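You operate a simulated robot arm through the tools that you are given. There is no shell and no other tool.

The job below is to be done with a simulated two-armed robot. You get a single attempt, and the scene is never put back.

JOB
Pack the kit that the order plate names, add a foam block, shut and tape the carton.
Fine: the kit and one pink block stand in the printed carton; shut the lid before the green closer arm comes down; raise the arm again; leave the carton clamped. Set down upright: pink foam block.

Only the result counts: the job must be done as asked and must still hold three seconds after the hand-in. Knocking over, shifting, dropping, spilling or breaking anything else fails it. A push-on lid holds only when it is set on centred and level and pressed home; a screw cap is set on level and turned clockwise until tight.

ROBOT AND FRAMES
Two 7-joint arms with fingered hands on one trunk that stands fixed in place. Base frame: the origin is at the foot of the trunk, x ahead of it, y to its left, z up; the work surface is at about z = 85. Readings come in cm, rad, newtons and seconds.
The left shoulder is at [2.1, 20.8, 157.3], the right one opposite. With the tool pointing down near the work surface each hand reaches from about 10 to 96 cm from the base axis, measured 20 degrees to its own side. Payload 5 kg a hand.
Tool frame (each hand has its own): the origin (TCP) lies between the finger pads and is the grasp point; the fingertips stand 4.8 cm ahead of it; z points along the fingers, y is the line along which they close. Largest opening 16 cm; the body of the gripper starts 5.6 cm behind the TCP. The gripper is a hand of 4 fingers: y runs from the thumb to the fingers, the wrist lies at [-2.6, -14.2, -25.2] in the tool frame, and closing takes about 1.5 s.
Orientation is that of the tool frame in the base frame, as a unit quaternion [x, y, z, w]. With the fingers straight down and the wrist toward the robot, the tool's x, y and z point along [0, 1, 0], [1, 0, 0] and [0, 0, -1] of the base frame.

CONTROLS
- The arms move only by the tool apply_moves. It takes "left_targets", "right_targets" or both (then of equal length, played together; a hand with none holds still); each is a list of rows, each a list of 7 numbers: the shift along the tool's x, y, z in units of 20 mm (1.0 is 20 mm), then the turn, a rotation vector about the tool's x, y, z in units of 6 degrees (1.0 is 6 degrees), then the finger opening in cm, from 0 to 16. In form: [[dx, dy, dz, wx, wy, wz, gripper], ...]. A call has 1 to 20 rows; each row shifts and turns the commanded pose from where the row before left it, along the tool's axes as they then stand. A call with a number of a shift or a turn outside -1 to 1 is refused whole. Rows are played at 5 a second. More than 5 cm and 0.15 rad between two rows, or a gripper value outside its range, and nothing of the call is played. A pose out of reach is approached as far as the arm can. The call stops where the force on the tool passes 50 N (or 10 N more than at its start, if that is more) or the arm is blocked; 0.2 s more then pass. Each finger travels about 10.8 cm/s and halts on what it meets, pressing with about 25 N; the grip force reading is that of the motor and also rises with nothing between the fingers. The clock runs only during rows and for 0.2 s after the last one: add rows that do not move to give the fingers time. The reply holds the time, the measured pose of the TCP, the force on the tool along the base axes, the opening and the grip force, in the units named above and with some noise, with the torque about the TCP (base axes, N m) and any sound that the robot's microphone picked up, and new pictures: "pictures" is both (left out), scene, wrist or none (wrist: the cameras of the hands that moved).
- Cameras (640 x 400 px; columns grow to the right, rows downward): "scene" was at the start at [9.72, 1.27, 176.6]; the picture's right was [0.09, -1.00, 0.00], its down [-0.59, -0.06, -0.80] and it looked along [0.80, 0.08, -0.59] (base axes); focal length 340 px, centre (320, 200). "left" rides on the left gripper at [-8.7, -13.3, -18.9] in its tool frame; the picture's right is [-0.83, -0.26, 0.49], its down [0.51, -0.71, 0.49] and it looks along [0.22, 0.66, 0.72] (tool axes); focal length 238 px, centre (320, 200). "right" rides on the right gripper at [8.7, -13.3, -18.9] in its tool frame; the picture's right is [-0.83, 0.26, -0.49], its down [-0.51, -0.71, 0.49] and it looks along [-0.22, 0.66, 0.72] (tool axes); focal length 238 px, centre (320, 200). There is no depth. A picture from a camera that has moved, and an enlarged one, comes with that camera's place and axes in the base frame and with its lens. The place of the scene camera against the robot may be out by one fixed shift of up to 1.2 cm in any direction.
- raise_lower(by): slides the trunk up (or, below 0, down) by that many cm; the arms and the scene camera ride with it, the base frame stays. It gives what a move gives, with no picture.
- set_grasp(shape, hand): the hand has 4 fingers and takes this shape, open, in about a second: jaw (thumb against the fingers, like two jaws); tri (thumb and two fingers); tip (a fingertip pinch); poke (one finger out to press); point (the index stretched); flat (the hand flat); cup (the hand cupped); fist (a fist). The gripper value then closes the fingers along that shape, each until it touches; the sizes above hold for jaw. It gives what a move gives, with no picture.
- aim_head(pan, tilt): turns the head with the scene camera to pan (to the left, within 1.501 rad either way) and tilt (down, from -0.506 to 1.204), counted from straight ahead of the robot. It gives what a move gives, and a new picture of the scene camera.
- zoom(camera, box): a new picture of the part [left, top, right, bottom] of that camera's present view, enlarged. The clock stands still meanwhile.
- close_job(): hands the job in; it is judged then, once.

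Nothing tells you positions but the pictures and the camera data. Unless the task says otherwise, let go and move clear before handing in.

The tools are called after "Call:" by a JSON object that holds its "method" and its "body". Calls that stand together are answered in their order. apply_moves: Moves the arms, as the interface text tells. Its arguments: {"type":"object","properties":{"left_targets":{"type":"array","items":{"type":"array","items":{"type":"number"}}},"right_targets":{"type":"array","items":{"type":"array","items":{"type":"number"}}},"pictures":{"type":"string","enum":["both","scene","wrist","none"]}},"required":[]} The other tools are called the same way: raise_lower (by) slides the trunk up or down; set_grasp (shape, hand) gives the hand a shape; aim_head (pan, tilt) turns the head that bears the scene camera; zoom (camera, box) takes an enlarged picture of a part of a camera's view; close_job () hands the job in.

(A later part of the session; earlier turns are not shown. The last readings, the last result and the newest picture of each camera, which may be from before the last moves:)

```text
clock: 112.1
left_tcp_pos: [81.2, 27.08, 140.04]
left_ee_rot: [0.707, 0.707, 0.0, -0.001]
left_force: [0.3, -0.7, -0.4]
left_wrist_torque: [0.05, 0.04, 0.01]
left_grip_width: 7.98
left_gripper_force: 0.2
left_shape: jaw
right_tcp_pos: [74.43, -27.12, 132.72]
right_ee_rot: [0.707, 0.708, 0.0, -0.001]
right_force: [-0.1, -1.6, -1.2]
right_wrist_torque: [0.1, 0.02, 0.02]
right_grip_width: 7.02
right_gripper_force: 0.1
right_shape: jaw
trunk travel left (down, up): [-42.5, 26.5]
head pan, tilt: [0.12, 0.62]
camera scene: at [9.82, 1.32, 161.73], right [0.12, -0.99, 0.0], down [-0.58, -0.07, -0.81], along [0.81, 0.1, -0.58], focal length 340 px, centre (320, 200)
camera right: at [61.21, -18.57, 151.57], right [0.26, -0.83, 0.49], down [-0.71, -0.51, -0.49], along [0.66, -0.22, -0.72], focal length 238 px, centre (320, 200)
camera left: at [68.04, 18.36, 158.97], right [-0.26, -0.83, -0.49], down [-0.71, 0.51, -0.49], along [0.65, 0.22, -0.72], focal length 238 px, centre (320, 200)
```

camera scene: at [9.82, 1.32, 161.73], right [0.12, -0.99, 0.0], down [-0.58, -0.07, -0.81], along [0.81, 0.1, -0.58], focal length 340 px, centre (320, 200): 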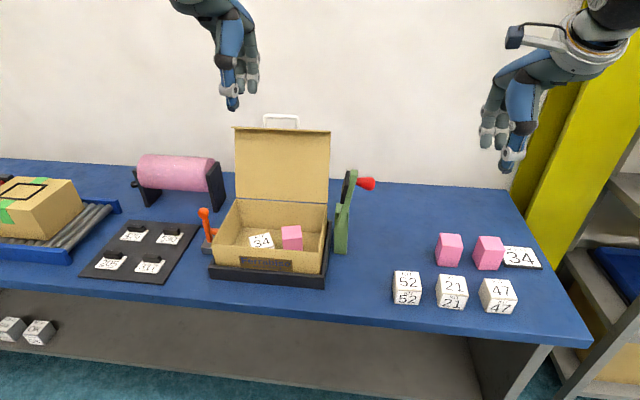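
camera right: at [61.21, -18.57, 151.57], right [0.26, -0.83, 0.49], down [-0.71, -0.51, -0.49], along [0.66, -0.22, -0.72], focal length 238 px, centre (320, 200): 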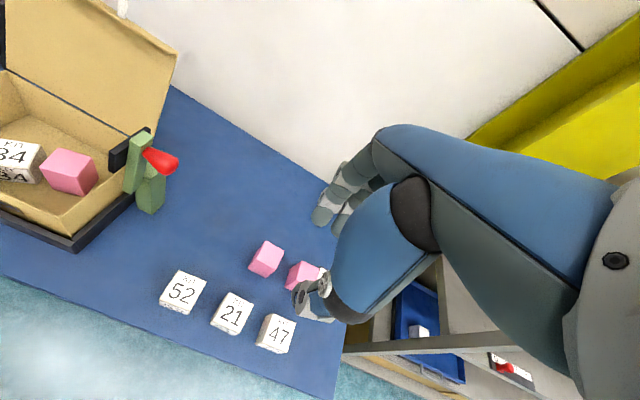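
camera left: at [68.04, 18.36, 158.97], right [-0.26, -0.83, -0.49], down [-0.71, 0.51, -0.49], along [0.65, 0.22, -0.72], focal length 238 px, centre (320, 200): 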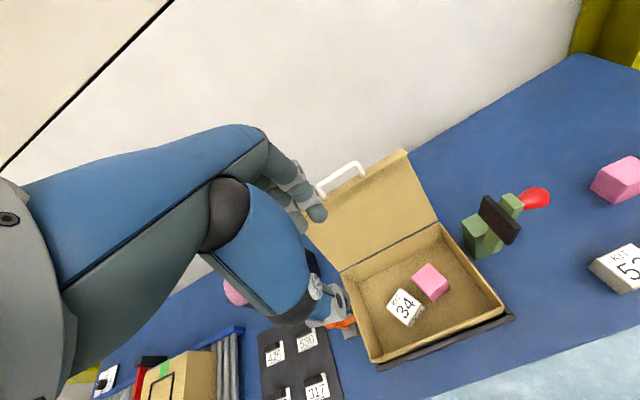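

Call:
{"method": "zoom", "body": {"camera": "left", "box": [280, 130, 440, 230]}}

Call:
{"method": "zoom", "body": {"camera": "scene", "box": [210, 90, 350, 190]}}

```text
4.00 times, centred on (360, 180) of left
camera zoom: at [68.04, 18.36, 158.97], right [-0.26, -0.83, -0.49], down [-0.71, 0.51, -0.49], along [0.65, 0.22, -0.72], focal length 953 px, centre (160, 280)
```

zoom: 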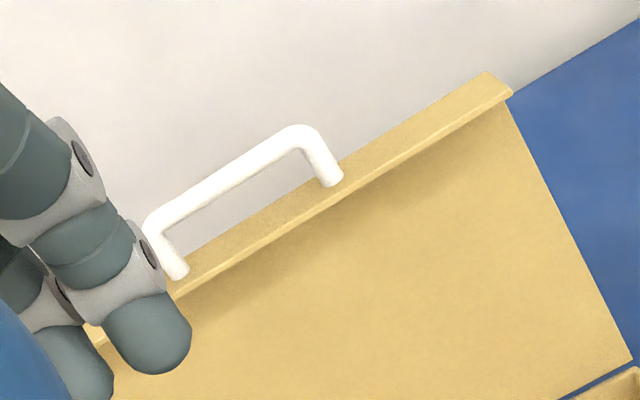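

```text
4.00 times, centred on (280, 140) of scene
camera zoom: at [9.82, 1.32, 161.73], right [0.12, -0.99, 0.0], down [-0.58, -0.07, -0.81], along [0.81, 0.1, -0.58], focal length 1358 px, centre (480, 440)
```

zoom: 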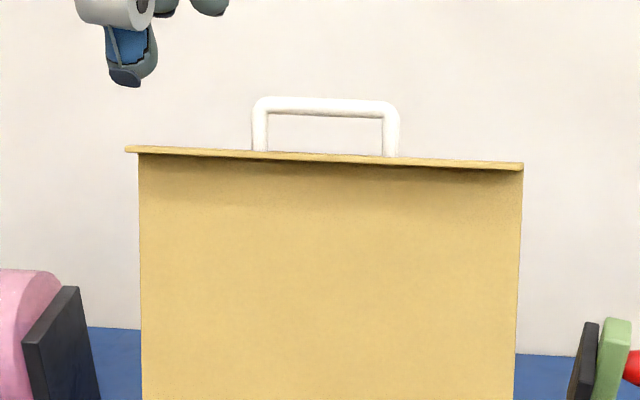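

The handle bar now appears to be at about x 105, y 23.7, z 122.9, with the lid leaning back ~110°. I'll pitch the left hand 30° and bring it just above the bar.

Call:
{"method": "apply_moves", "body": {"left_targets": [[0, 0, 0, -1, 0, 0, 7], [0, 0, 0, -1, 0, 0, 6], [0, 0, 0, -1, 0, 0, 5], [0, 0, 0, -1, 0, 0, 5], [0, 0, 0, -1, 0, 0, 5], [-0.36, 0.76, 0.8, 0, 0, 0, 5], [-0.36, 0.76, 0.8, 0, 0, 0, 5], [-0.36, 0.76, 0.8, 0, 0, 0, 5], [-0.36, 0.76, 0.8, 0, 0, 0, 5], [-0.36, 0.76, 0.8, 0, 0, 0, 5], [-0.36, 0.76, 0.8, 0, 0, 0, 5], [-0.36, 0.76, 0.8, 0, 0, 0, 5], [-0.36, 0.76, 0.8, 0, 0, 0, 5], [0, 0, 0, 0, 0, 0, 5]], "pictures": "both"}}

Call:
{"method": "zoom", "body": {"camera": "left", "box": [200, 150, 480, 340]}}

Call:
{"method": "zoom", "body": {"camera": "scene", "box": [210, 60, 350, 160]}}

```text
clock: 115.1
left_tcp_pos: [97.99, 21.43, 135.14]
left_ee_rot: [0.683, 0.683, 0.183, 0.182]
left_force: [0.1, -0.3, -0.3]
left_wrist_torque: [0.04, -0.02, 0.0]
left_grip_width: 5.02
left_gripper_force: 0.1
left_shape: jaw
right_tcp_pos: [74.33, -26.93, 132.76]
right_ee_rot: [0.706, 0.708, -0.001, 0.0]
right_force: [-0.2, -0.3, 0.0]
right_wrist_torque: [0.0, -0.08, 0.01]
right_grip_width: 7.06
right_gripper_force: 0.1
right_shape: jaw
trunk travel left (down, up): [-42.5, 26.5]
head pan, tilt: [0.12, 0.62]
camera scene: at [9.66, 1.51, 161.75], right [0.12, -0.99, 0.0], down [-0.58, -0.07, -0.81], along [0.81, 0.1, -0.58], focal length 340 px, centre (320, 200)
camera left: at [77.08, 12.83, 144.87], right [0.02, -0.83, -0.55], down [-0.37, 0.51, -0.78], along [0.93, 0.22, -0.3], focal length 238 px, centre (320, 200)
```

scene: 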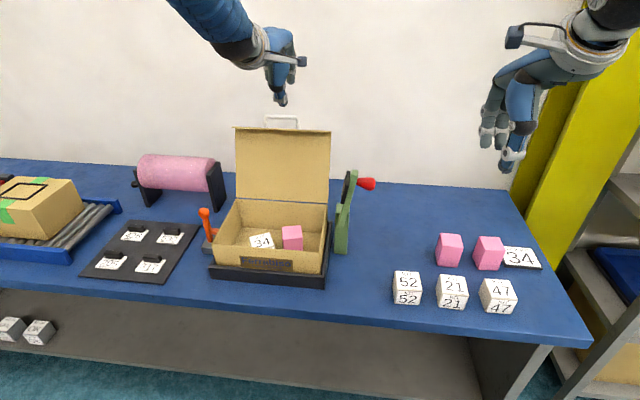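
left: 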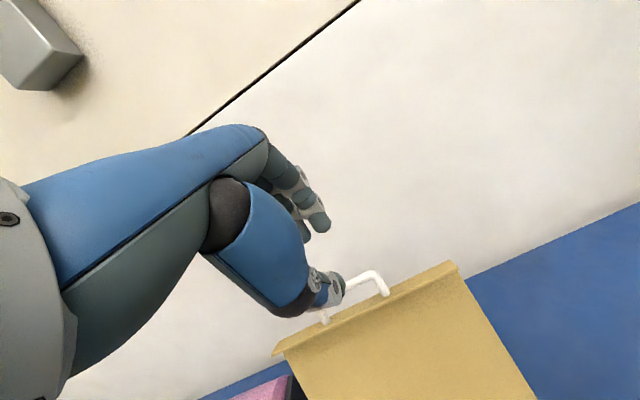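

```text
2.11 times, centred on (340, 245) of left
camera zoom: at [77.08, 12.83, 144.87], right [0.02, -0.83, -0.55], down [-0.37, 0.51, -0.78], along [0.93, 0.22, -0.3], focal length 502 px, centre (278, 105)
```

zoom: 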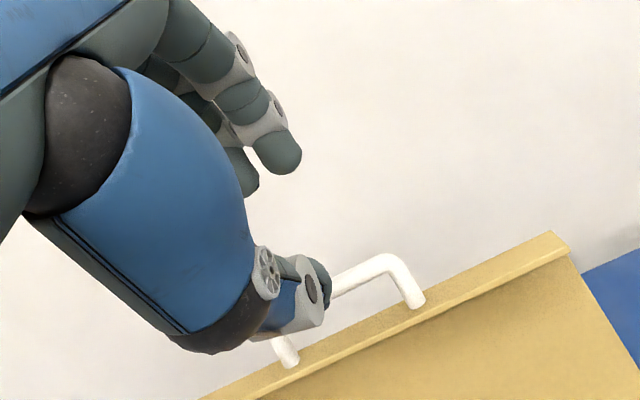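

```text
4.00 times, centred on (280, 110) of scene
camera zoom: at [9.66, 1.51, 161.75], right [0.12, -0.99, 0.0], down [-0.58, -0.07, -0.81], along [0.81, 0.1, -0.58], focal length 1358 px, centre (480, 560)
```

zoom: 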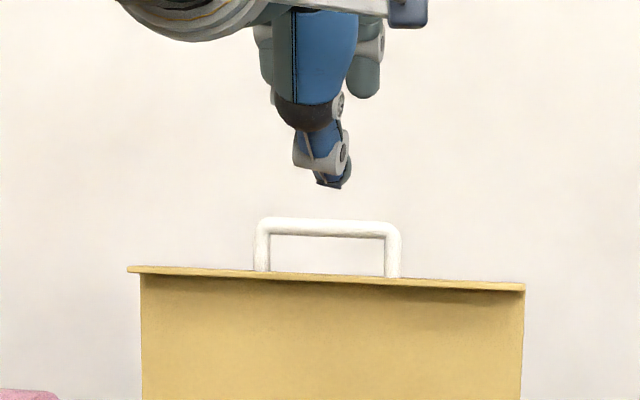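

The two views agree: the bar is at x 104.2, z 123.0. I'll advance along the fingers so the bar sits between thumb and fingertips.

Call:
{"method": "apply_moves", "body": {"left_targets": [[0, -0.17, 0.7, 0, 0, 0, 5], [0, -0.17, 0.7, 0, 0, 0, 5], [0, 0, 0.7, 0, 0, 0, 5], [0, 0, 0.7, 0, 0, 0, 5], [0, 0, 0.7, 0, 0, 0, 5], [0, 0, 0.7, 0, 0, 0, 5], [0, 0, 0, 0, 0, 0, 5]], "pictures": "both"}}

Call:
{"method": "zoom", "body": {"camera": "left", "box": [200, 150, 480, 340]}}

Call:
{"method": "zoom", "body": {"camera": "scene", "box": [210, 60, 350, 160]}}

```text
clock: 116.7
left_tcp_pos: [101.67, 21.49, 127.45]
left_ee_rot: [0.682, 0.684, 0.183, 0.182]
left_force: [0.9, 0.6, -0.3]
left_wrist_torque: [-0.01, 0.0, 0.03]
left_grip_width: 5.02
left_gripper_force: 0.0
left_shape: jaw
right_tcp_pos: [74.35, -26.89, 132.82]
right_ee_rot: [0.707, 0.708, -0.001, 0.0]
right_force: [-0.4, -0.2, -0.4]
right_wrist_torque: [0.02, -0.06, 0.0]
right_grip_width: 7.03
right_gripper_force: 0.1
right_shape: jaw
trunk travel left (down, up): [-42.5, 26.5]
head pan, tilt: [0.12, 0.62]
camera scene: at [9.68, 1.47, 161.74], right [0.12, -0.99, 0.0], down [-0.58, -0.07, -0.81], along [0.81, 0.1, -0.58], focal length 340 px, centre (320, 200)
camera left: at [80.74, 12.78, 137.22], right [0.02, -0.83, -0.55], down [-0.37, 0.51, -0.78], along [0.93, 0.22, -0.3], focal length 238 px, centre (320, 200)
```

scene: 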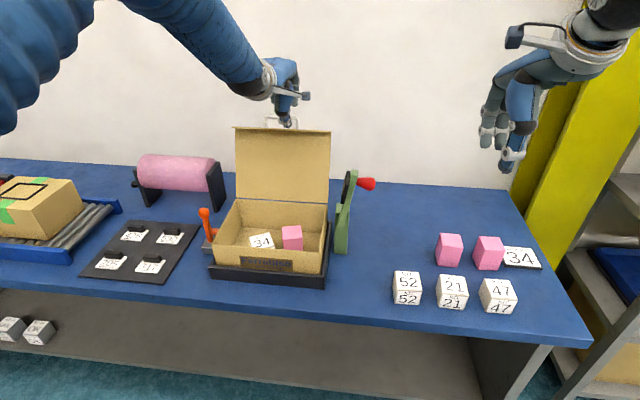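
left: 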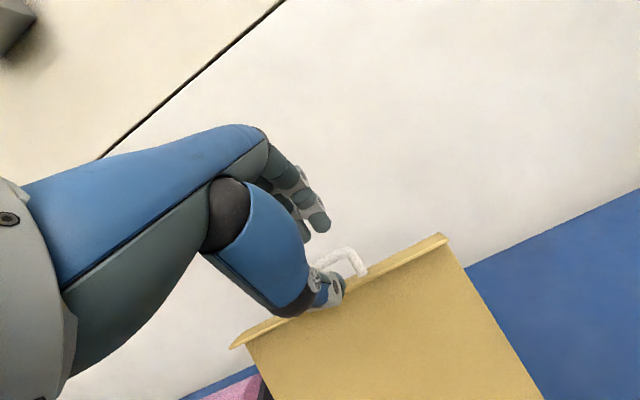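

```text
2.11 times, centred on (340, 245) of left
camera zoom: at [80.74, 12.78, 137.22], right [0.02, -0.83, -0.55], down [-0.37, 0.51, -0.78], along [0.93, 0.22, -0.3], focal length 502 px, centre (278, 105)
```

zoom: 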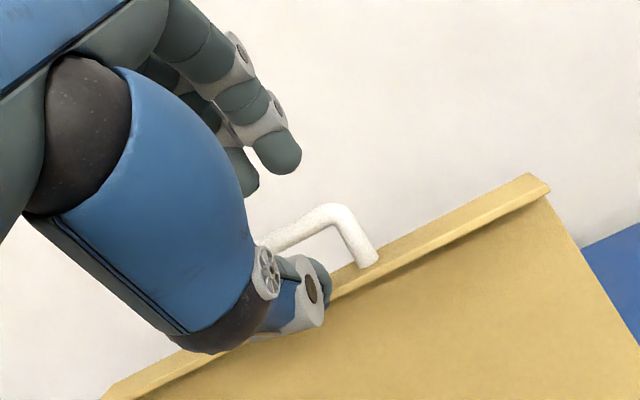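

```text
4.00 times, centred on (280, 110) of scene
camera zoom: at [9.68, 1.47, 161.74], right [0.12, -0.99, 0.0], down [-0.58, -0.07, -0.81], along [0.81, 0.1, -0.58], focal length 1358 px, centre (480, 560)
```

zoom: 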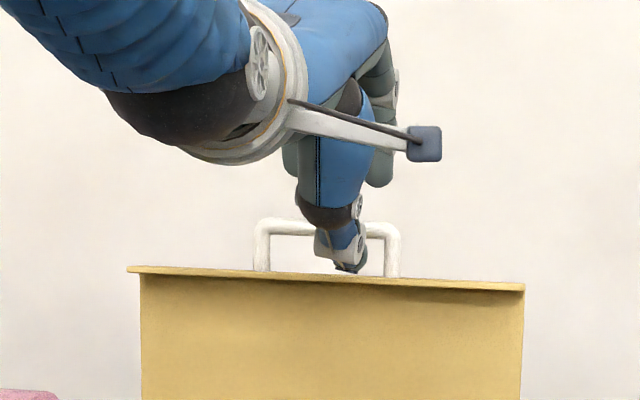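

Call:
{"method": "apply_moves", "body": {"left_targets": [[0, 0, 0.35, 0, 0, 0, 5], [0, 0, 0.35, 0, 0, 0, 5], [0, 0, 0, 0, 0, 0, 3], [0, 0, 0, 0, 0, 0, 1.5], [0, 0, 0, 0, 0, 0, 0.5], [0, 0, 0, 0, 0, 0, 0.5], [0, 0, 0, 0, 0, 0, 0.5]], "pictures": "wrist"}}

Call:
{"method": "zoom", "body": {"camera": "left", "box": [200, 150, 480, 340]}}

```text
clock: 118.3
left_tcp_pos: [102.36, 21.49, 126.11]
left_ee_rot: [0.683, 0.683, 0.184, 0.183]
left_force: [2.4, 0.2, 4.0]
left_wrist_torque: [0.0, -0.16, -0.02]
left_grip_width: 0.55
left_gripper_force: 0.0
left_shape: jaw
right_tcp_pos: [74.36, -26.95, 132.82]
right_ee_rot: [0.706, 0.708, 0.0, 0.0]
right_force: [-0.1, 0.2, 0.1]
right_wrist_torque: [0.0, 0.03, -0.01]
right_grip_width: 7.05
right_gripper_force: 0.1
right_shape: jaw
trunk travel left (down, up): [-42.5, 26.5]
head pan, tilt: [0.12, 0.62]
camera left: at [81.47, 12.79, 135.97], right [0.02, -0.83, -0.55], down [-0.37, 0.51, -0.78], along [0.93, 0.22, -0.3], focal length 238 px, centre (320, 200)
```

left: 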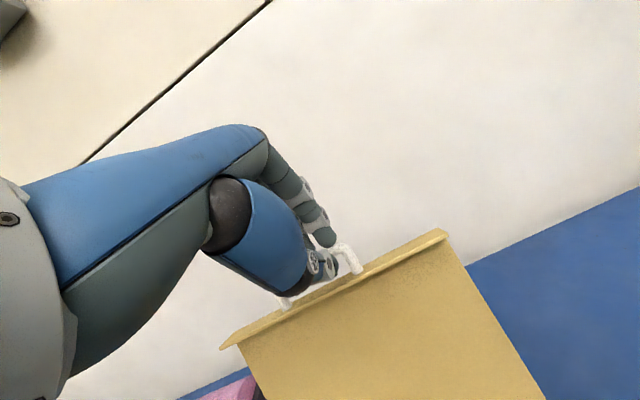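

```text
2.11 times, centred on (340, 245) of left
camera zoom: at [81.47, 12.79, 135.97], right [0.02, -0.83, -0.55], down [-0.37, 0.51, -0.78], along [0.93, 0.22, -0.3], focal length 502 px, centre (278, 105)
```

zoom: 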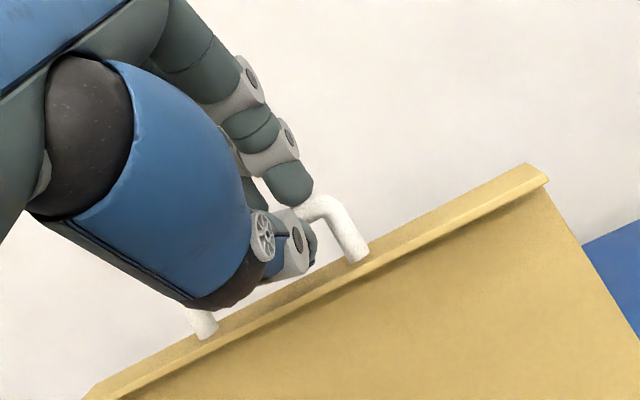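

The grip closed without catching the bar because the tips were not deep enough. I'll reopen, advance about 1 cm and close again.

Call:
{"method": "apply_moves", "body": {"left_targets": [[0, 0, -0.2, 0, 0, 0, 2.5], [0, 0, 0, 0, 0, 0, 4.2], [0, 0, 0, 0, 0, 0, 4.2], [0, 0, 0.4, 0, 0, 0, 4.2], [0, 0, 0.3, 0, 0, 0, 4.2], [0, 0, 0, 0, 0, 0, 4.2]], "pictures": "wrist"}}

Call:
{"method": "zoom", "body": {"camera": "left", "box": [200, 150, 480, 340]}}

```text
clock: 119.7
left_tcp_pos: [102.81, 21.4, 125.41]
left_ee_rot: [0.683, 0.683, 0.183, 0.184]
left_force: [-3.6, 0.0, 4.6]
left_wrist_torque: [-0.02, 0.22, -0.03]
left_grip_width: 4.25
left_gripper_force: 0.0
left_shape: jaw
right_tcp_pos: [74.33, -27.01, 132.83]
right_ee_rot: [0.706, 0.708, 0.0, 0.001]
right_force: [0.1, -0.6, -0.8]
right_wrist_torque: [0.01, 0.02, 0.04]
right_grip_width: 7.04
right_gripper_force: 0.0
right_shape: jaw
trunk travel left (down, up): [-42.5, 26.5]
head pan, tilt: [0.12, 0.62]
camera left: at [81.89, 12.77, 135.16], right [0.02, -0.83, -0.55], down [-0.37, 0.51, -0.78], along [0.93, 0.22, -0.3], focal length 238 px, centre (320, 200)
```

left: 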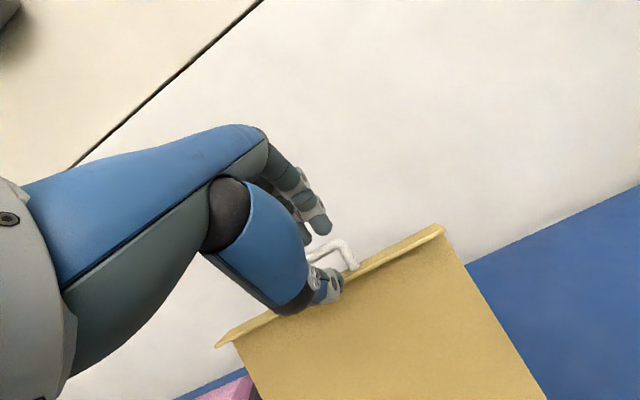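

```text
2.11 times, centred on (340, 245) of left
camera zoom: at [81.89, 12.77, 135.16], right [0.02, -0.83, -0.55], down [-0.37, 0.51, -0.78], along [0.93, 0.22, -0.3], focal length 502 px, centre (278, 105)
```

zoom: 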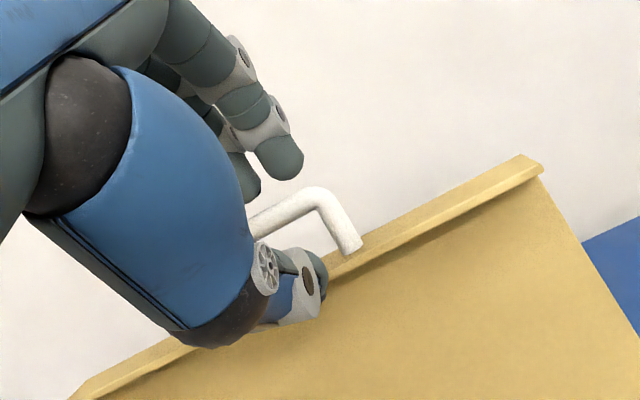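

Call:
{"method": "apply_moves", "body": {"left_targets": [[0, 0, 0, 0, 0, 0, 3], [0, 0, 0, 0, 0, 0, 1.5], [0, 0, 0, 0, 0, 0, 0.3], [0, 0, 0, 0, 0, 0, 0.3], [0, 0, 0, 0, 0, 0, 0.3]], "pictures": "wrist"}}

Call:
{"method": "zoom", "body": {"camera": "left", "box": [200, 150, 480, 340]}}

```text
clock: 120.9
left_tcp_pos: [102.9, 21.39, 125.72]
left_ee_rot: [0.682, 0.683, 0.185, 0.185]
left_force: [4.0, 0.0, 19.9]
left_wrist_torque: [0.26, -0.65, -0.08]
left_grip_width: 1.55
left_gripper_force: 25.3
left_shape: jaw
right_tcp_pos: [74.27, -27.02, 132.79]
right_ee_rot: [0.707, 0.707, 0.0, 0.001]
right_force: [0.0, -1.1, 0.0]
right_wrist_torque: [-0.02, 0.0, -0.01]
right_grip_width: 7.04
right_gripper_force: 0.1
right_shape: jaw
trunk travel left (down, up): [-42.5, 26.5]
head pan, tilt: [0.12, 0.62]
camera left: at [81.89, 12.74, 135.45], right [0.02, -0.83, -0.55], down [-0.36, 0.51, -0.78], along [0.93, 0.22, -0.29], focal length 238 px, centre (320, 200)
```

left: 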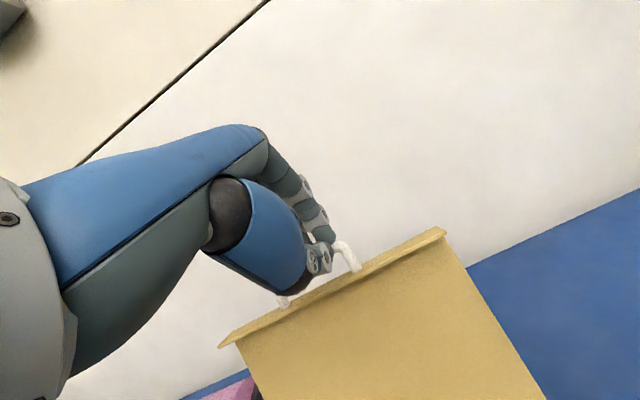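

```text
2.11 times, centred on (340, 245) of left
camera zoom: at [81.89, 12.74, 135.45], right [0.02, -0.83, -0.55], down [-0.36, 0.51, -0.78], along [0.93, 0.22, -0.29], focal length 502 px, centre (278, 105)
```

zoom: 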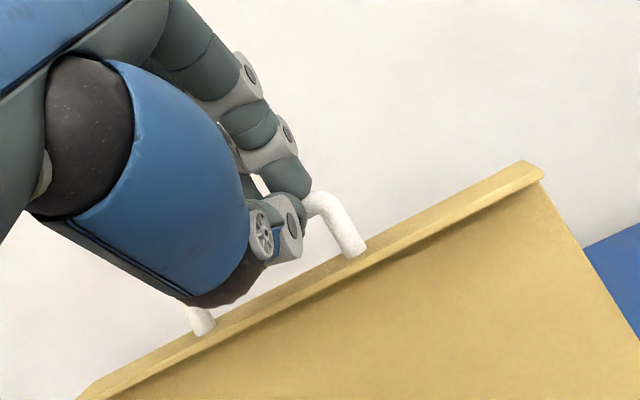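

The fingertips are only wedging on top of the bar, and the lid gets nudged back. I'll open narrowly, back off, and re-measure the bar for a steeper, narrower approach.

Call:
{"method": "apply_moves", "body": {"left_targets": [[0, 0, 0, 0, 0, 0, 2.2], [0, 0, -0.3, 0, 0, 0, 3.2], [0, 0, -0.7, 0, 0, 0, 3.2], [0, 0, -0.8, 0.83, 0, 0, 3.2], [0, 0, -0.5, 0.83, 0, 0, 3.2], [0, 0, 0, 0, 0, 0, 3.2], [0, 0, 0, 0, 0, 0, 3.2]], "pictures": "both"}}

Call:
{"method": "zoom", "body": {"camera": "left", "box": [200, 150, 480, 340]}}

Call:
{"method": "zoom", "body": {"camera": "scene", "box": [210, 60, 350, 160]}}

```text
clock: 122.5
left_tcp_pos: [100.65, 21.43, 129.15]
left_ee_rot: [0.696, 0.697, 0.122, 0.122]
left_force: [-0.2, -0.3, -0.4]
left_wrist_torque: [0.01, 0.01, -0.01]
left_grip_width: 3.18
left_gripper_force: 0.1
left_shape: jaw
right_tcp_pos: [74.52, -26.97, 132.68]
right_ee_rot: [0.706, 0.708, 0.0, 0.0]
right_force: [0.5, 0.2, 0.0]
right_wrist_torque: [0.04, -0.01, -0.01]
right_grip_width: 7.05
right_gripper_force: 0.0
right_shape: jaw
trunk travel left (down, up): [-42.5, 26.5]
head pan, tilt: [0.12, 0.62]
camera scene: at [9.77, 1.47, 161.73], right [0.12, -0.99, 0.0], down [-0.58, -0.07, -0.81], along [0.81, 0.1, -0.58], focal length 340 px, centre (320, 200)
camera left: at [81.76, 12.79, 142.54], right [-0.08, -0.83, -0.55], down [-0.5, 0.51, -0.7], along [0.86, 0.22, -0.46], focal length 238 px, centre (320, 200)
```

scene: 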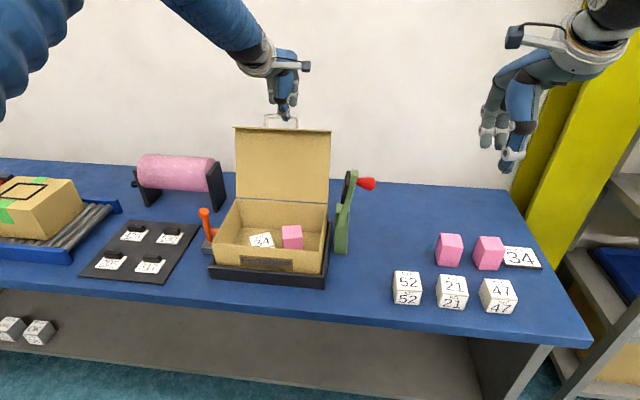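
left: 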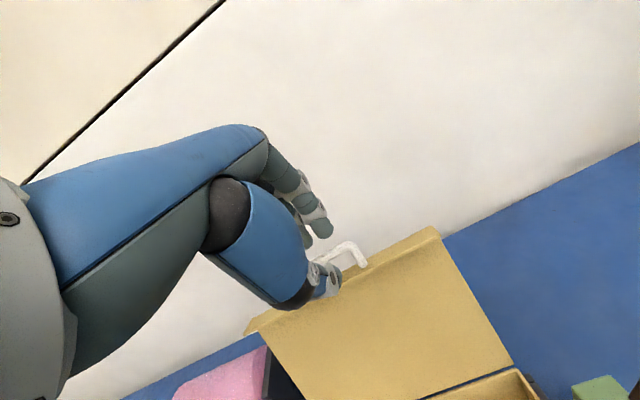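

```text
2.11 times, centred on (340, 245) of left
camera zoom: at [81.76, 12.79, 142.54], right [-0.08, -0.83, -0.55], down [-0.5, 0.51, -0.7], along [0.86, 0.22, -0.46], focal length 502 px, centre (278, 105)
```

zoom: 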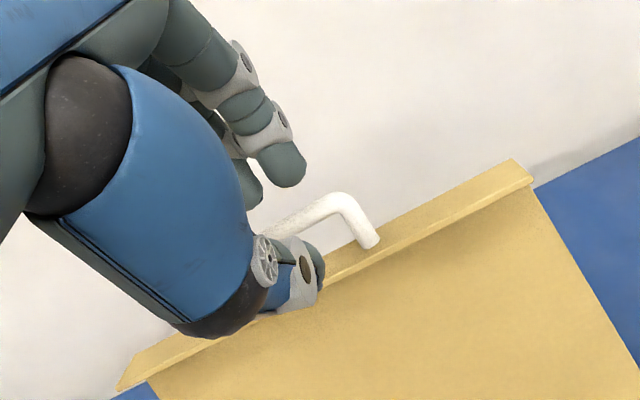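

```text
4.00 times, centred on (280, 110) of scene
camera zoom: at [9.77, 1.47, 161.73], right [0.12, -0.99, 0.0], down [-0.58, -0.07, -0.81], along [0.81, 0.1, -0.58], focal length 1358 px, centre (480, 560)
```

zoom: 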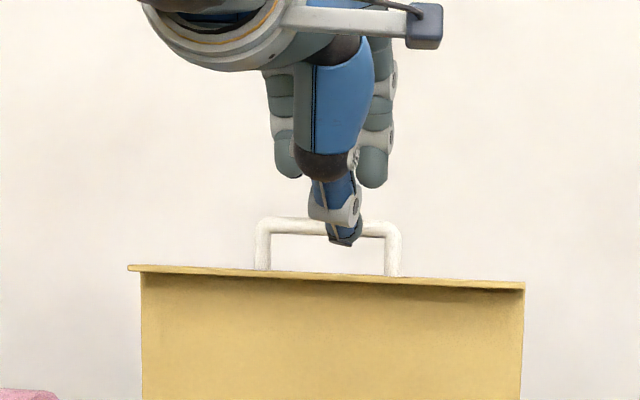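

The handle is back at rest, and I now put it at about x 105.0, z 122.3. I'll shift over it and advance with the narrow opening.

Call:
{"method": "apply_moves", "body": {"left_targets": [[0, 0.45, 0, 0, 0, 0, 3.4], [0, 0.42, 0, 0, 0, 0, 3.4], [0, 0, 0.6, 0, 0, 0, 3.4], [0, 0, 0.6, 0, 0, 0, 3.4], [0, 0, 0.6, 0, 0, 0, 3.4], [0, 0, 0, 0, 0, 0, 3.4]], "pictures": "wrist"}}

Call:
{"method": "zoom", "body": {"camera": "left", "box": [200, 150, 480, 340]}}

Call:
{"method": "zoom", "body": {"camera": "scene", "box": [210, 60, 350, 160]}}

```text
clock: 123.9
left_tcp_pos: [103.5, 21.39, 126.49]
left_ee_rot: [0.696, 0.696, 0.123, 0.123]
left_force: [0.8, -0.2, 0.4]
left_wrist_torque: [0.01, -0.01, 0.0]
left_grip_width: 3.41
left_gripper_force: 0.1
left_shape: jaw
right_tcp_pos: [74.39, -26.98, 132.68]
right_ee_rot: [0.706, 0.708, 0.0, -0.001]
right_force: [-0.7, 0.1, -0.8]
right_wrist_torque: [0.01, -0.06, -0.02]
right_grip_width: 7.03
right_gripper_force: 0.1
right_shape: jaw
trunk travel left (down, up): [-42.5, 26.5]
head pan, tilt: [0.12, 0.62]
camera left: at [84.57, 12.8, 139.78], right [-0.08, -0.83, -0.55], down [-0.5, 0.51, -0.7], along [0.86, 0.22, -0.45], focal length 238 px, centre (320, 200)
```

left: 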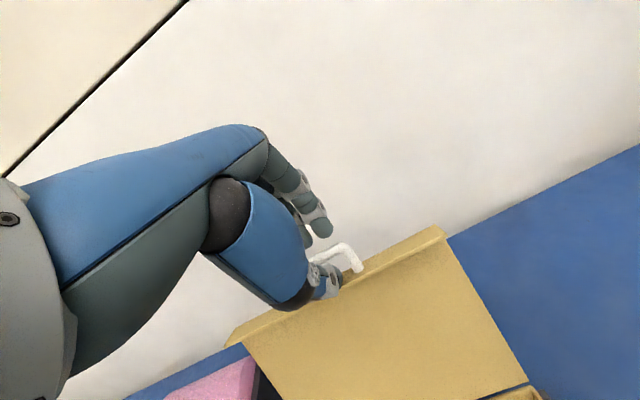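

```text
2.11 times, centred on (340, 245) of left
camera zoom: at [84.57, 12.8, 139.78], right [-0.08, -0.83, -0.55], down [-0.5, 0.51, -0.7], along [0.86, 0.22, -0.45], focal length 502 px, centre (278, 105)
```

zoom: 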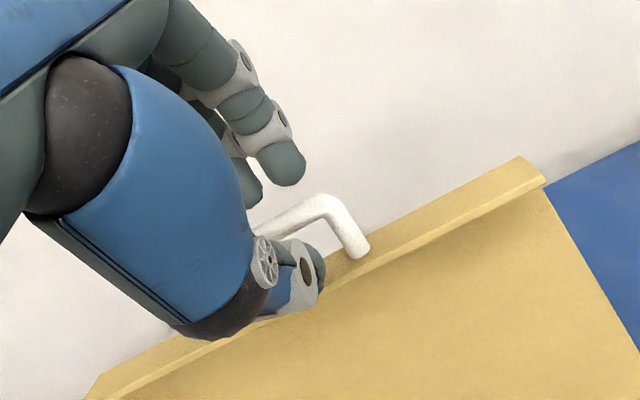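

```text
4.00 times, centred on (280, 110) of scene
camera zoom: at [9.72, 1.47, 161.74], right [0.12, -0.99, 0.0], down [-0.58, -0.07, -0.81], along [0.81, 0.1, -0.58], focal length 1358 px, centre (480, 560)
```

zoom: 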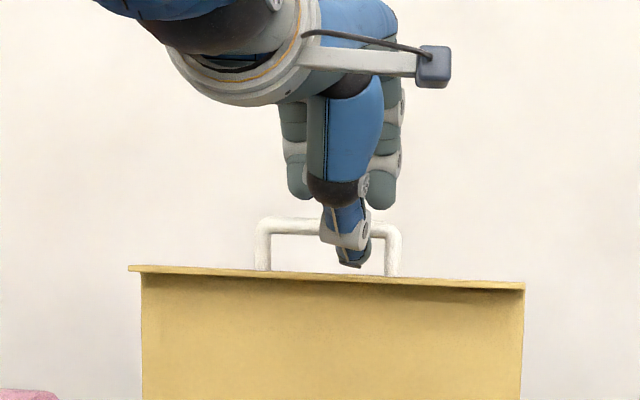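

Call:
{"method": "apply_moves", "body": {"left_targets": [[0, 0, 0.4, 0, 0, 0, 3.4], [0, 0, 0.4, 0, 0, 0, 3.4], [0, 0, 0, 0, 0, 0, 3.4]], "pictures": "none"}}

Call:
{"method": "zoom", "body": {"camera": "left", "box": [200, 150, 480, 340]}}

```text
clock: 124.7
left_tcp_pos: [103.93, 21.42, 125.21]
left_ee_rot: [0.696, 0.696, 0.124, 0.123]
left_force: [-4.1, 0.1, 9.3]
left_wrist_torque: [0.03, 0.33, 0.04]
left_grip_width: 3.42
left_gripper_force: 0.0
left_shape: jaw
right_tcp_pos: [74.37, -27.04, 132.84]
right_ee_rot: [0.707, 0.708, 0.0, 0.0]
right_force: [0.7, -0.3, 0.1]
right_wrist_torque: [0.06, 0.0, -0.01]
right_grip_width: 7.05
right_gripper_force: 0.0
right_shape: jaw
trunk travel left (down, up): [-42.5, 26.5]
head pan, tilt: [0.12, 0.62]
```

```text
2.11 times, centred on (340, 245) of left
camera zoom: at [85.05, 12.82, 138.43], right [-0.07, -0.83, -0.55], down [-0.5, 0.51, -0.71], along [0.86, 0.22, -0.45], focal length 502 px, centre (278, 105)
```

zoom: 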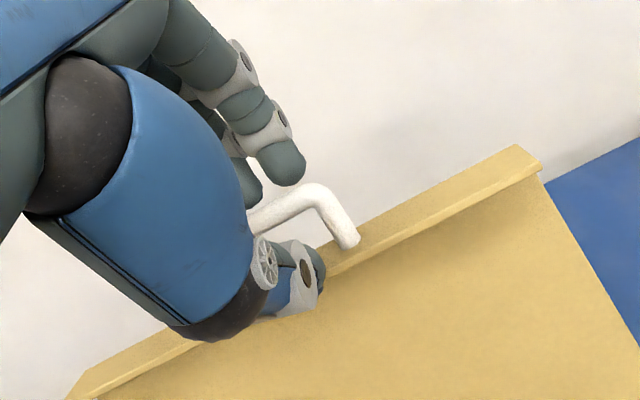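

Call:
{"method": "apply_moves", "body": {"left_targets": [[0, 0, 0, 0, 0, 0, 2.5], [0, 0, 0, 0, 0, 0, 1.5], [0, 0, 0, 0, 0, 0, 0.3], [0, 0, 0, 0, 0, 0, 0.3], [0, 0, 0, 0, 0, 0, 0.3]], "pictures": "none"}}

Call:
{"method": "zoom", "body": {"camera": "left", "box": [200, 150, 480, 340]}}

```text
clock: 125.9
left_tcp_pos: [103.9, 21.44, 125.05]
left_ee_rot: [0.696, 0.697, 0.123, 0.123]
left_force: [-2.1, -0.2, 7.6]
left_wrist_torque: [0.04, 0.63, 0.11]
left_grip_width: 2.34
left_gripper_force: 25.1
left_shape: jaw
right_tcp_pos: [74.29, -26.9, 132.74]
right_ee_rot: [0.707, 0.707, 0.0, 0.0]
right_force: [0.6, -0.2, 0.0]
right_wrist_torque: [-0.01, 0.01, -0.01]
right_grip_width: 7.04
right_gripper_force: 0.1
right_shape: jaw
trunk travel left (down, up): [-42.5, 26.5]
head pan, tilt: [0.12, 0.62]
```

```text
2.11 times, centred on (340, 245) of left
camera zoom: at [85.05, 12.82, 138.33], right [-0.08, -0.83, -0.55], down [-0.5, 0.51, -0.7], along [0.86, 0.22, -0.45], focal length 502 px, centre (278, 105)
```

zoom: 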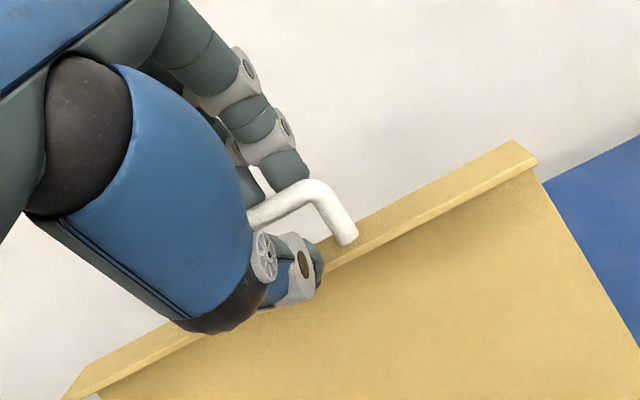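

The thumb has caught the flange edge and the fingers are behind the bar, which is a usable two-point hold. I'll rotate the hand rigidly with the lid about the hinge, bringing it forward ~12° first, and watch.

Call:
{"method": "apply_moves", "body": {"left_targets": [[0, -0.4, -0.279, -0.333, 0, 0, 0.3], [0, -0.4, -0.279, -0.333, 0, 0, 0.3], [0, -0.4, -0.279, -0.333, 0, 0, 0.3], [0, -0.4, -0.279, -0.333, 0, 0, 0.3], [0, 0, 0, 0, 0, 0, 0.3]], "pictures": "both"}}

Call:
{"method": "zoom", "body": {"camera": "left", "box": [200, 150, 480, 340]}}

Call:
{"method": "zoom", "body": {"camera": "scene", "box": [210, 60, 350, 160]}}

```text
clock: 127.1
left_tcp_pos: [100.18, 21.49, 125.84]
left_ee_rot: [0.686, 0.687, 0.171, 0.17]
left_force: [-1.5, -1.1, 6.3]
left_wrist_torque: [0.01, 0.85, 0.08]
left_grip_width: 2.25
left_gripper_force: 24.8
left_shape: jaw
right_tcp_pos: [74.49, -26.93, 132.72]
right_ee_rot: [0.707, 0.708, 0.0, 0.0]
right_force: [0.7, -0.1, -1.3]
right_wrist_torque: [0.01, 0.06, 0.03]
right_grip_width: 7.05
right_gripper_force: 0.1
right_shape: jaw
trunk travel left (down, up): [-42.5, 26.5]
head pan, tilt: [0.12, 0.62]
camera scene: at [9.73, 1.44, 161.74], right [0.12, -0.99, 0.0], down [-0.58, -0.07, -0.81], along [0.81, 0.1, -0.58], focal length 340 px, centre (320, 200)
camera left: at [79.67, 12.8, 136.33], right [0.0, -0.83, -0.55], down [-0.4, 0.51, -0.77], along [0.92, 0.22, -0.33], focal length 238 px, centre (320, 200)
```

scene: 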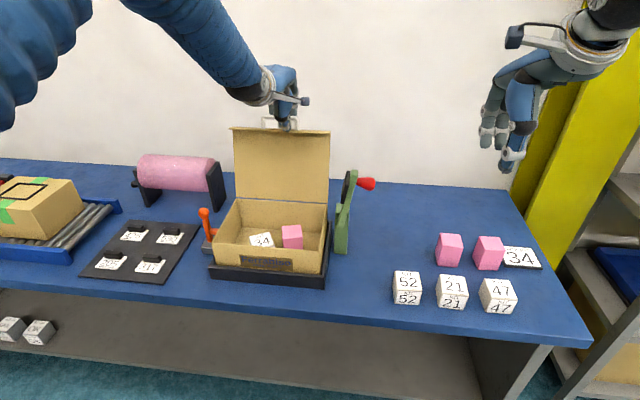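
left: 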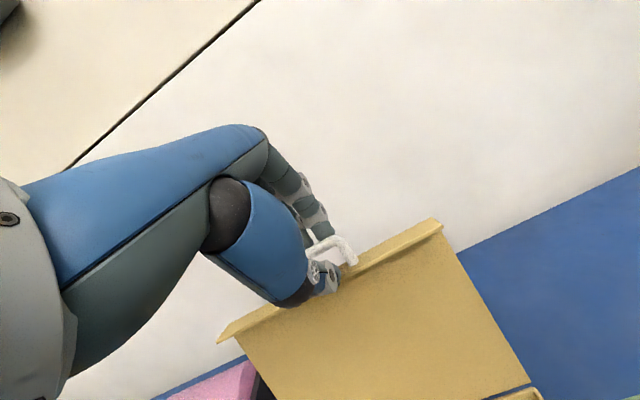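

```text
2.11 times, centred on (340, 245) of left
camera zoom: at [79.67, 12.8, 136.33], right [0.0, -0.83, -0.55], down [-0.4, 0.51, -0.77], along [0.92, 0.22, -0.33], focal length 502 px, centre (278, 105)
```

zoom: 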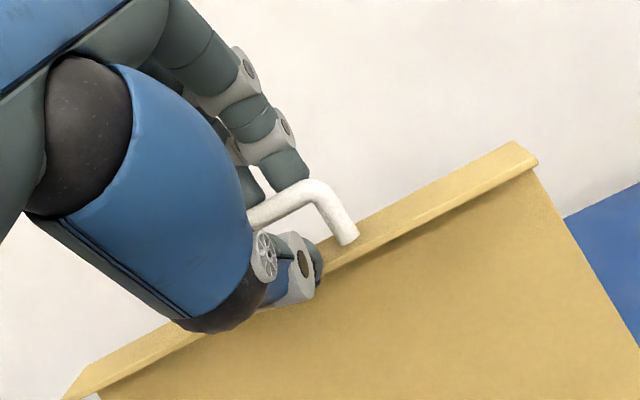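

```text
4.00 times, centred on (280, 110) of scene
camera zoom: at [9.73, 1.44, 161.74], right [0.12, -0.99, 0.0], down [-0.58, -0.07, -0.81], along [0.81, 0.1, -0.58], focal length 1358 px, centre (480, 560)
```

zoom: 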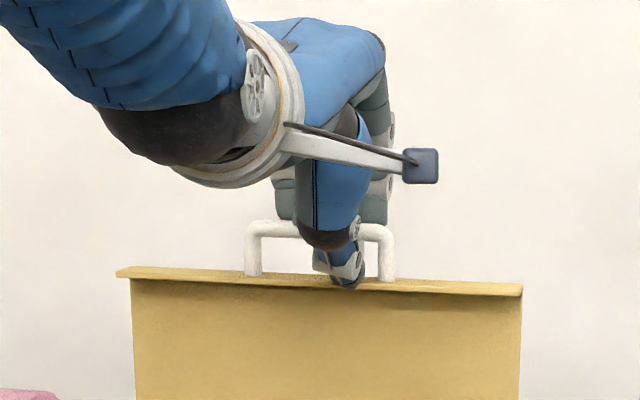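

The lid follows the hand rigidly. I'll bring it ~10° further, to nearly vertical.

Call:
{"method": "apply_moves", "body": {"left_targets": [[0, -0.4, -0.279, -0.333, 0, 0, 0.3], [0, -0.4, -0.279, -0.333, 0, 0, 0.3], [0, -0.4, -0.279, -0.333, 0, 0, 0.3], [0, -0.4, -0.279, -0.333, 0, 0, 0.3], [0, -0.4, -0.279, -0.333, 0, 0, 0.3], [0, 0, 0, 0, 0, 0, 0.3]], "pictures": "both"}}

Call:
{"method": "zoom", "body": {"camera": "left", "box": [200, 150, 480, 340]}}

```text
clock: 128.5
left_tcp_pos: [95.17, 21.45, 126.1]
left_ee_rot: [0.669, 0.668, 0.23, 0.23]
left_force: [-2.7, -1.1, 2.7]
left_wrist_torque: [-0.08, 0.84, 0.05]
left_grip_width: 2.28
left_gripper_force: 25.7
left_shape: jaw
right_tcp_pos: [74.36, -27.05, 132.8]
right_ee_rot: [0.706, 0.708, 0.0, 0.001]
right_force: [-0.2, -0.1, 0.6]
right_wrist_torque: [-0.01, 0.0, -0.02]
right_grip_width: 7.05
right_gripper_force: 0.1
right_shape: jaw
trunk travel left (down, up): [-42.5, 26.5]
head pan, tilt: [0.12, 0.62]
camera scene: at [9.72, 1.44, 161.74], right [0.12, -0.99, 0.0], down [-0.58, -0.07, -0.81], along [0.81, 0.1, -0.58], focal length 340 px, centre (320, 200)
camera left: at [73.24, 12.78, 132.87], right [0.1, -0.83, -0.54], down [-0.26, 0.51, -0.82], along [0.96, 0.22, -0.17], focal length 238 px, centre (320, 200)
```

scene: 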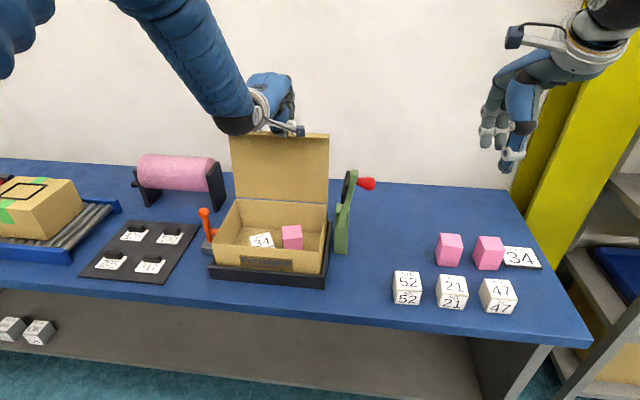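
left: 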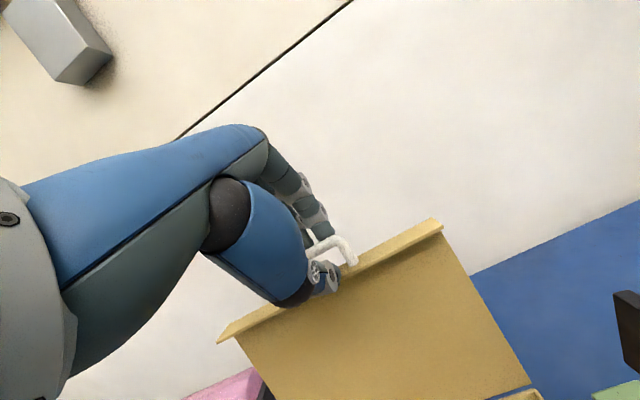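

```text
2.11 times, centred on (340, 245) of left
camera zoom: at [73.24, 12.78, 132.87], right [0.1, -0.83, -0.54], down [-0.26, 0.51, -0.82], along [0.96, 0.22, -0.17], focal length 502 px, centre (278, 105)
```

zoom: 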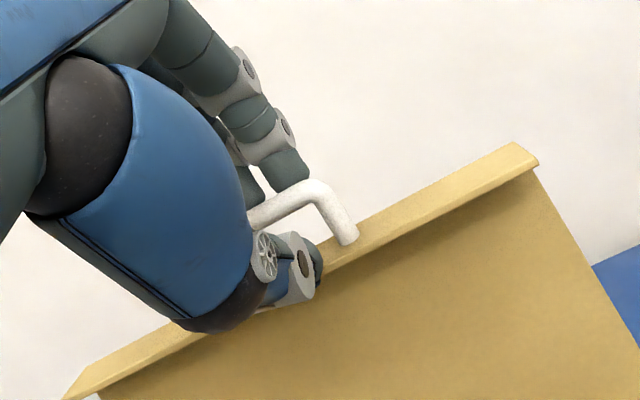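

The lid is at about 93°. The thumb tip is jammed on the flange face rather than on the bar, so I'll open slightly, retreat 4 mm and re-close for a true grip on the bar.

Call:
{"method": "apply_moves", "body": {"left_targets": [[0, 0, -0.1, 0, 0, 0, 2.6], [0, 0, -0.1, 0, 0, 0, 3.0], [0, 0, 0, 0, 0, 0, 3.0], [0, 0, 0, 0, 0, 0, 1.5], [0, 0, 0, 0, 0, 0, 0.3], [0, 0, 0, 0, 0, 0, 0.3], [0, 0, 0, 0, 0, 0, 0.3]], "pictures": "both"}}

Call:
{"method": "zoom", "body": {"camera": "left", "box": [200, 150, 480, 340]}}

```text
clock: 130.1
left_tcp_pos: [95.11, 21.5, 126.28]
left_ee_rot: [0.669, 0.669, 0.23, 0.23]
left_force: [0.3, 0.8, -0.3]
left_wrist_torque: [0.11, -0.01, -0.11]
left_grip_width: 0.78
left_gripper_force: 25.4
left_shape: jaw
right_tcp_pos: [74.38, -27.03, 132.72]
right_ee_rot: [0.707, 0.708, 0.0, 0.0]
right_force: [-0.2, -0.3, -0.2]
right_wrist_torque: [-0.02, 0.0, 0.0]
right_grip_width: 7.06
right_gripper_force: 0.1
right_shape: jaw
trunk travel left (down, up): [-42.5, 26.5]
head pan, tilt: [0.12, 0.62]
camera scene: at [9.75, 1.48, 161.74], right [0.12, -0.99, 0.0], down [-0.58, -0.07, -0.81], along [0.81, 0.1, -0.58], focal length 340 px, centre (320, 200)
camera left: at [73.05, 12.82, 133.18], right [0.1, -0.83, -0.54], down [-0.26, 0.51, -0.82], along [0.96, 0.22, -0.17], focal length 238 px, centre (320, 200)
```

scene: 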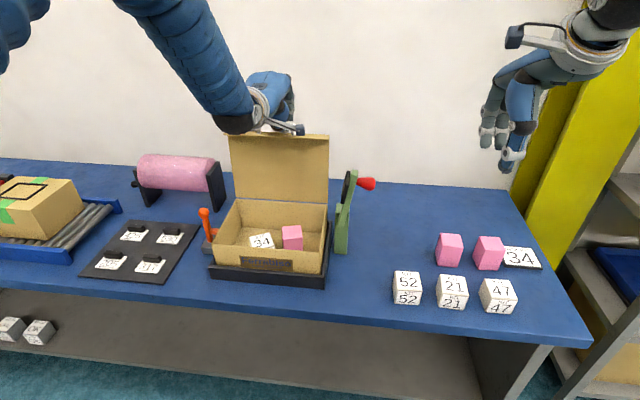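
left: 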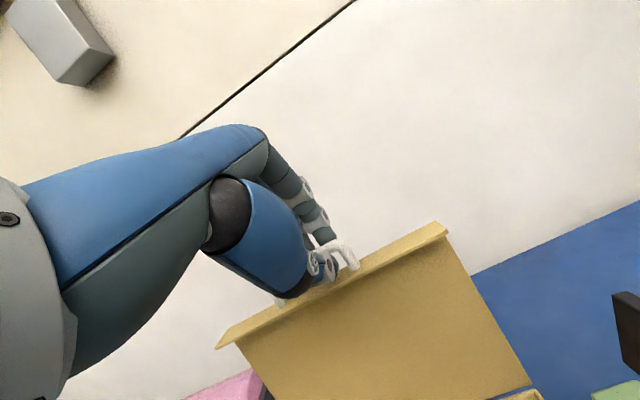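

```text
2.11 times, centred on (340, 245) of left
camera zoom: at [73.05, 12.82, 133.18], right [0.1, -0.83, -0.54], down [-0.26, 0.51, -0.82], along [0.96, 0.22, -0.17], focal length 502 px, centre (278, 105)
```

zoom: 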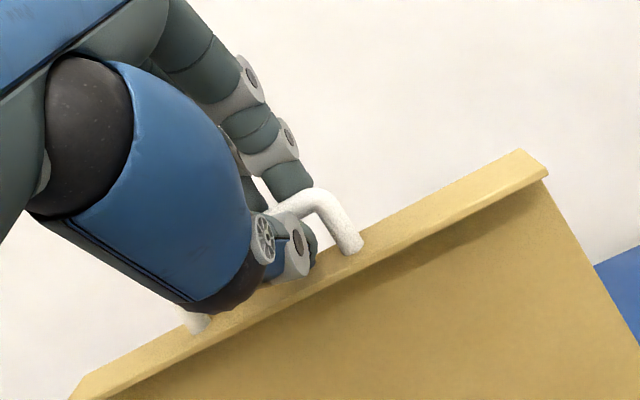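

Now it's a true grip on the bar: 0.78 cm wide, 25 N, and almost no force on the hand. I'll follow the closing arc slowly, first ~24°.

Call:
{"method": "apply_moves", "body": {"left_targets": [[0, -0.542, -0.414, -0.1, 0, 0, 0.3], [0, -0.542, -0.414, -0.1, 0, 0, 0.3], [0, -0.574, -0.372, -0.1, 0, 0, 0.3], [0, -0.574, -0.372, -0.1, 0, 0, 0.3], [0, -0.604, -0.32, -0.1, 0, 0, 0.3], [0, -0.604, -0.32, -0.1, 0, 0, 0.3], [0, -0.629, -0.274, -0.1, 0, 0, 0.3], [0, -0.629, -0.274, -0.1, 0, 0, 0.3]], "pictures": "both"}}

Call:
{"method": "zoom", "body": {"camera": "left", "box": [200, 150, 480, 340]}}

```text
clock: 131.9
left_tcp_pos: [84.43, 21.35, 124.38]
left_ee_rot: [0.659, 0.658, 0.258, 0.258]
left_force: [0.4, -1.7, 1.5]
left_wrist_torque: [0.09, -0.2, 0.01]
left_grip_width: 0.76
left_gripper_force: 25.1
left_shape: jaw
right_tcp_pos: [74.37, -26.92, 132.68]
right_ee_rot: [0.707, 0.708, 0.0, 0.0]
right_force: [0.3, 0.2, 0.0]
right_wrist_torque: [0.0, -0.01, 0.02]
right_grip_width: 7.08
right_gripper_force: 0.1
right_shape: jaw
trunk travel left (down, up): [-42.5, 26.5]
head pan, tilt: [0.12, 0.62]
camera scene: at [9.74, 1.48, 161.73], right [0.12, -0.99, 0.0], down [-0.58, -0.07, -0.81], along [0.81, 0.1, -0.58], focal length 340 px, centre (320, 200)
camera left: at [61.8, 12.76, 129.39], right [0.14, -0.83, -0.53], down [-0.19, 0.51, -0.84], along [0.97, 0.22, -0.09], focal length 238 px, centre (320, 200)
```

scene: 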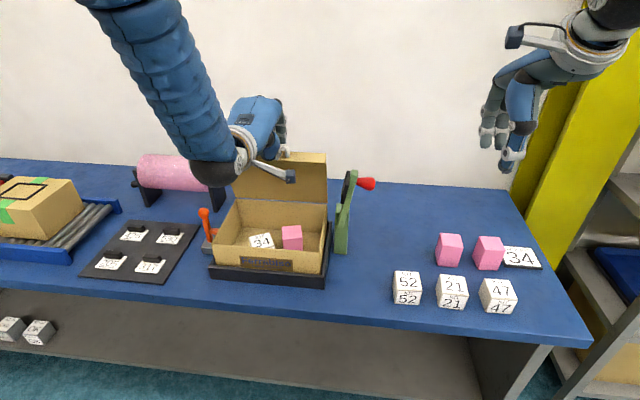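
left: 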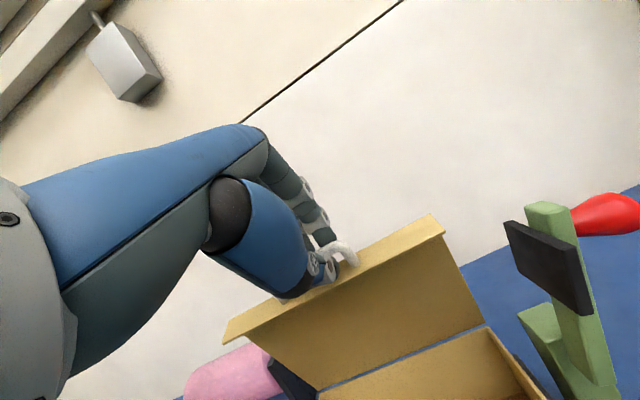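

```text
2.11 times, centred on (340, 245) of left
camera zoom: at [61.8, 12.76, 129.39], right [0.14, -0.83, -0.53], down [-0.19, 0.51, -0.84], along [0.97, 0.22, -0.09], focal length 502 px, centre (278, 105)
```

zoom: 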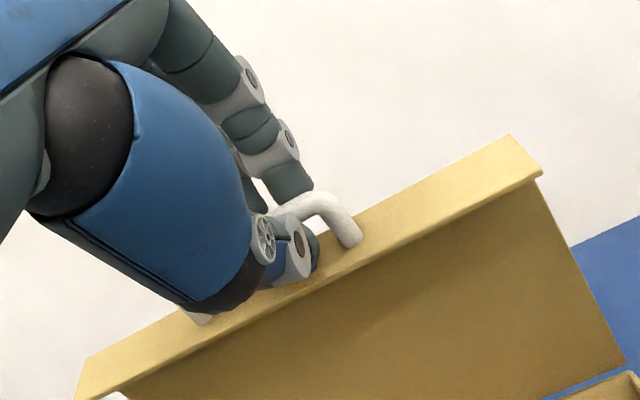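

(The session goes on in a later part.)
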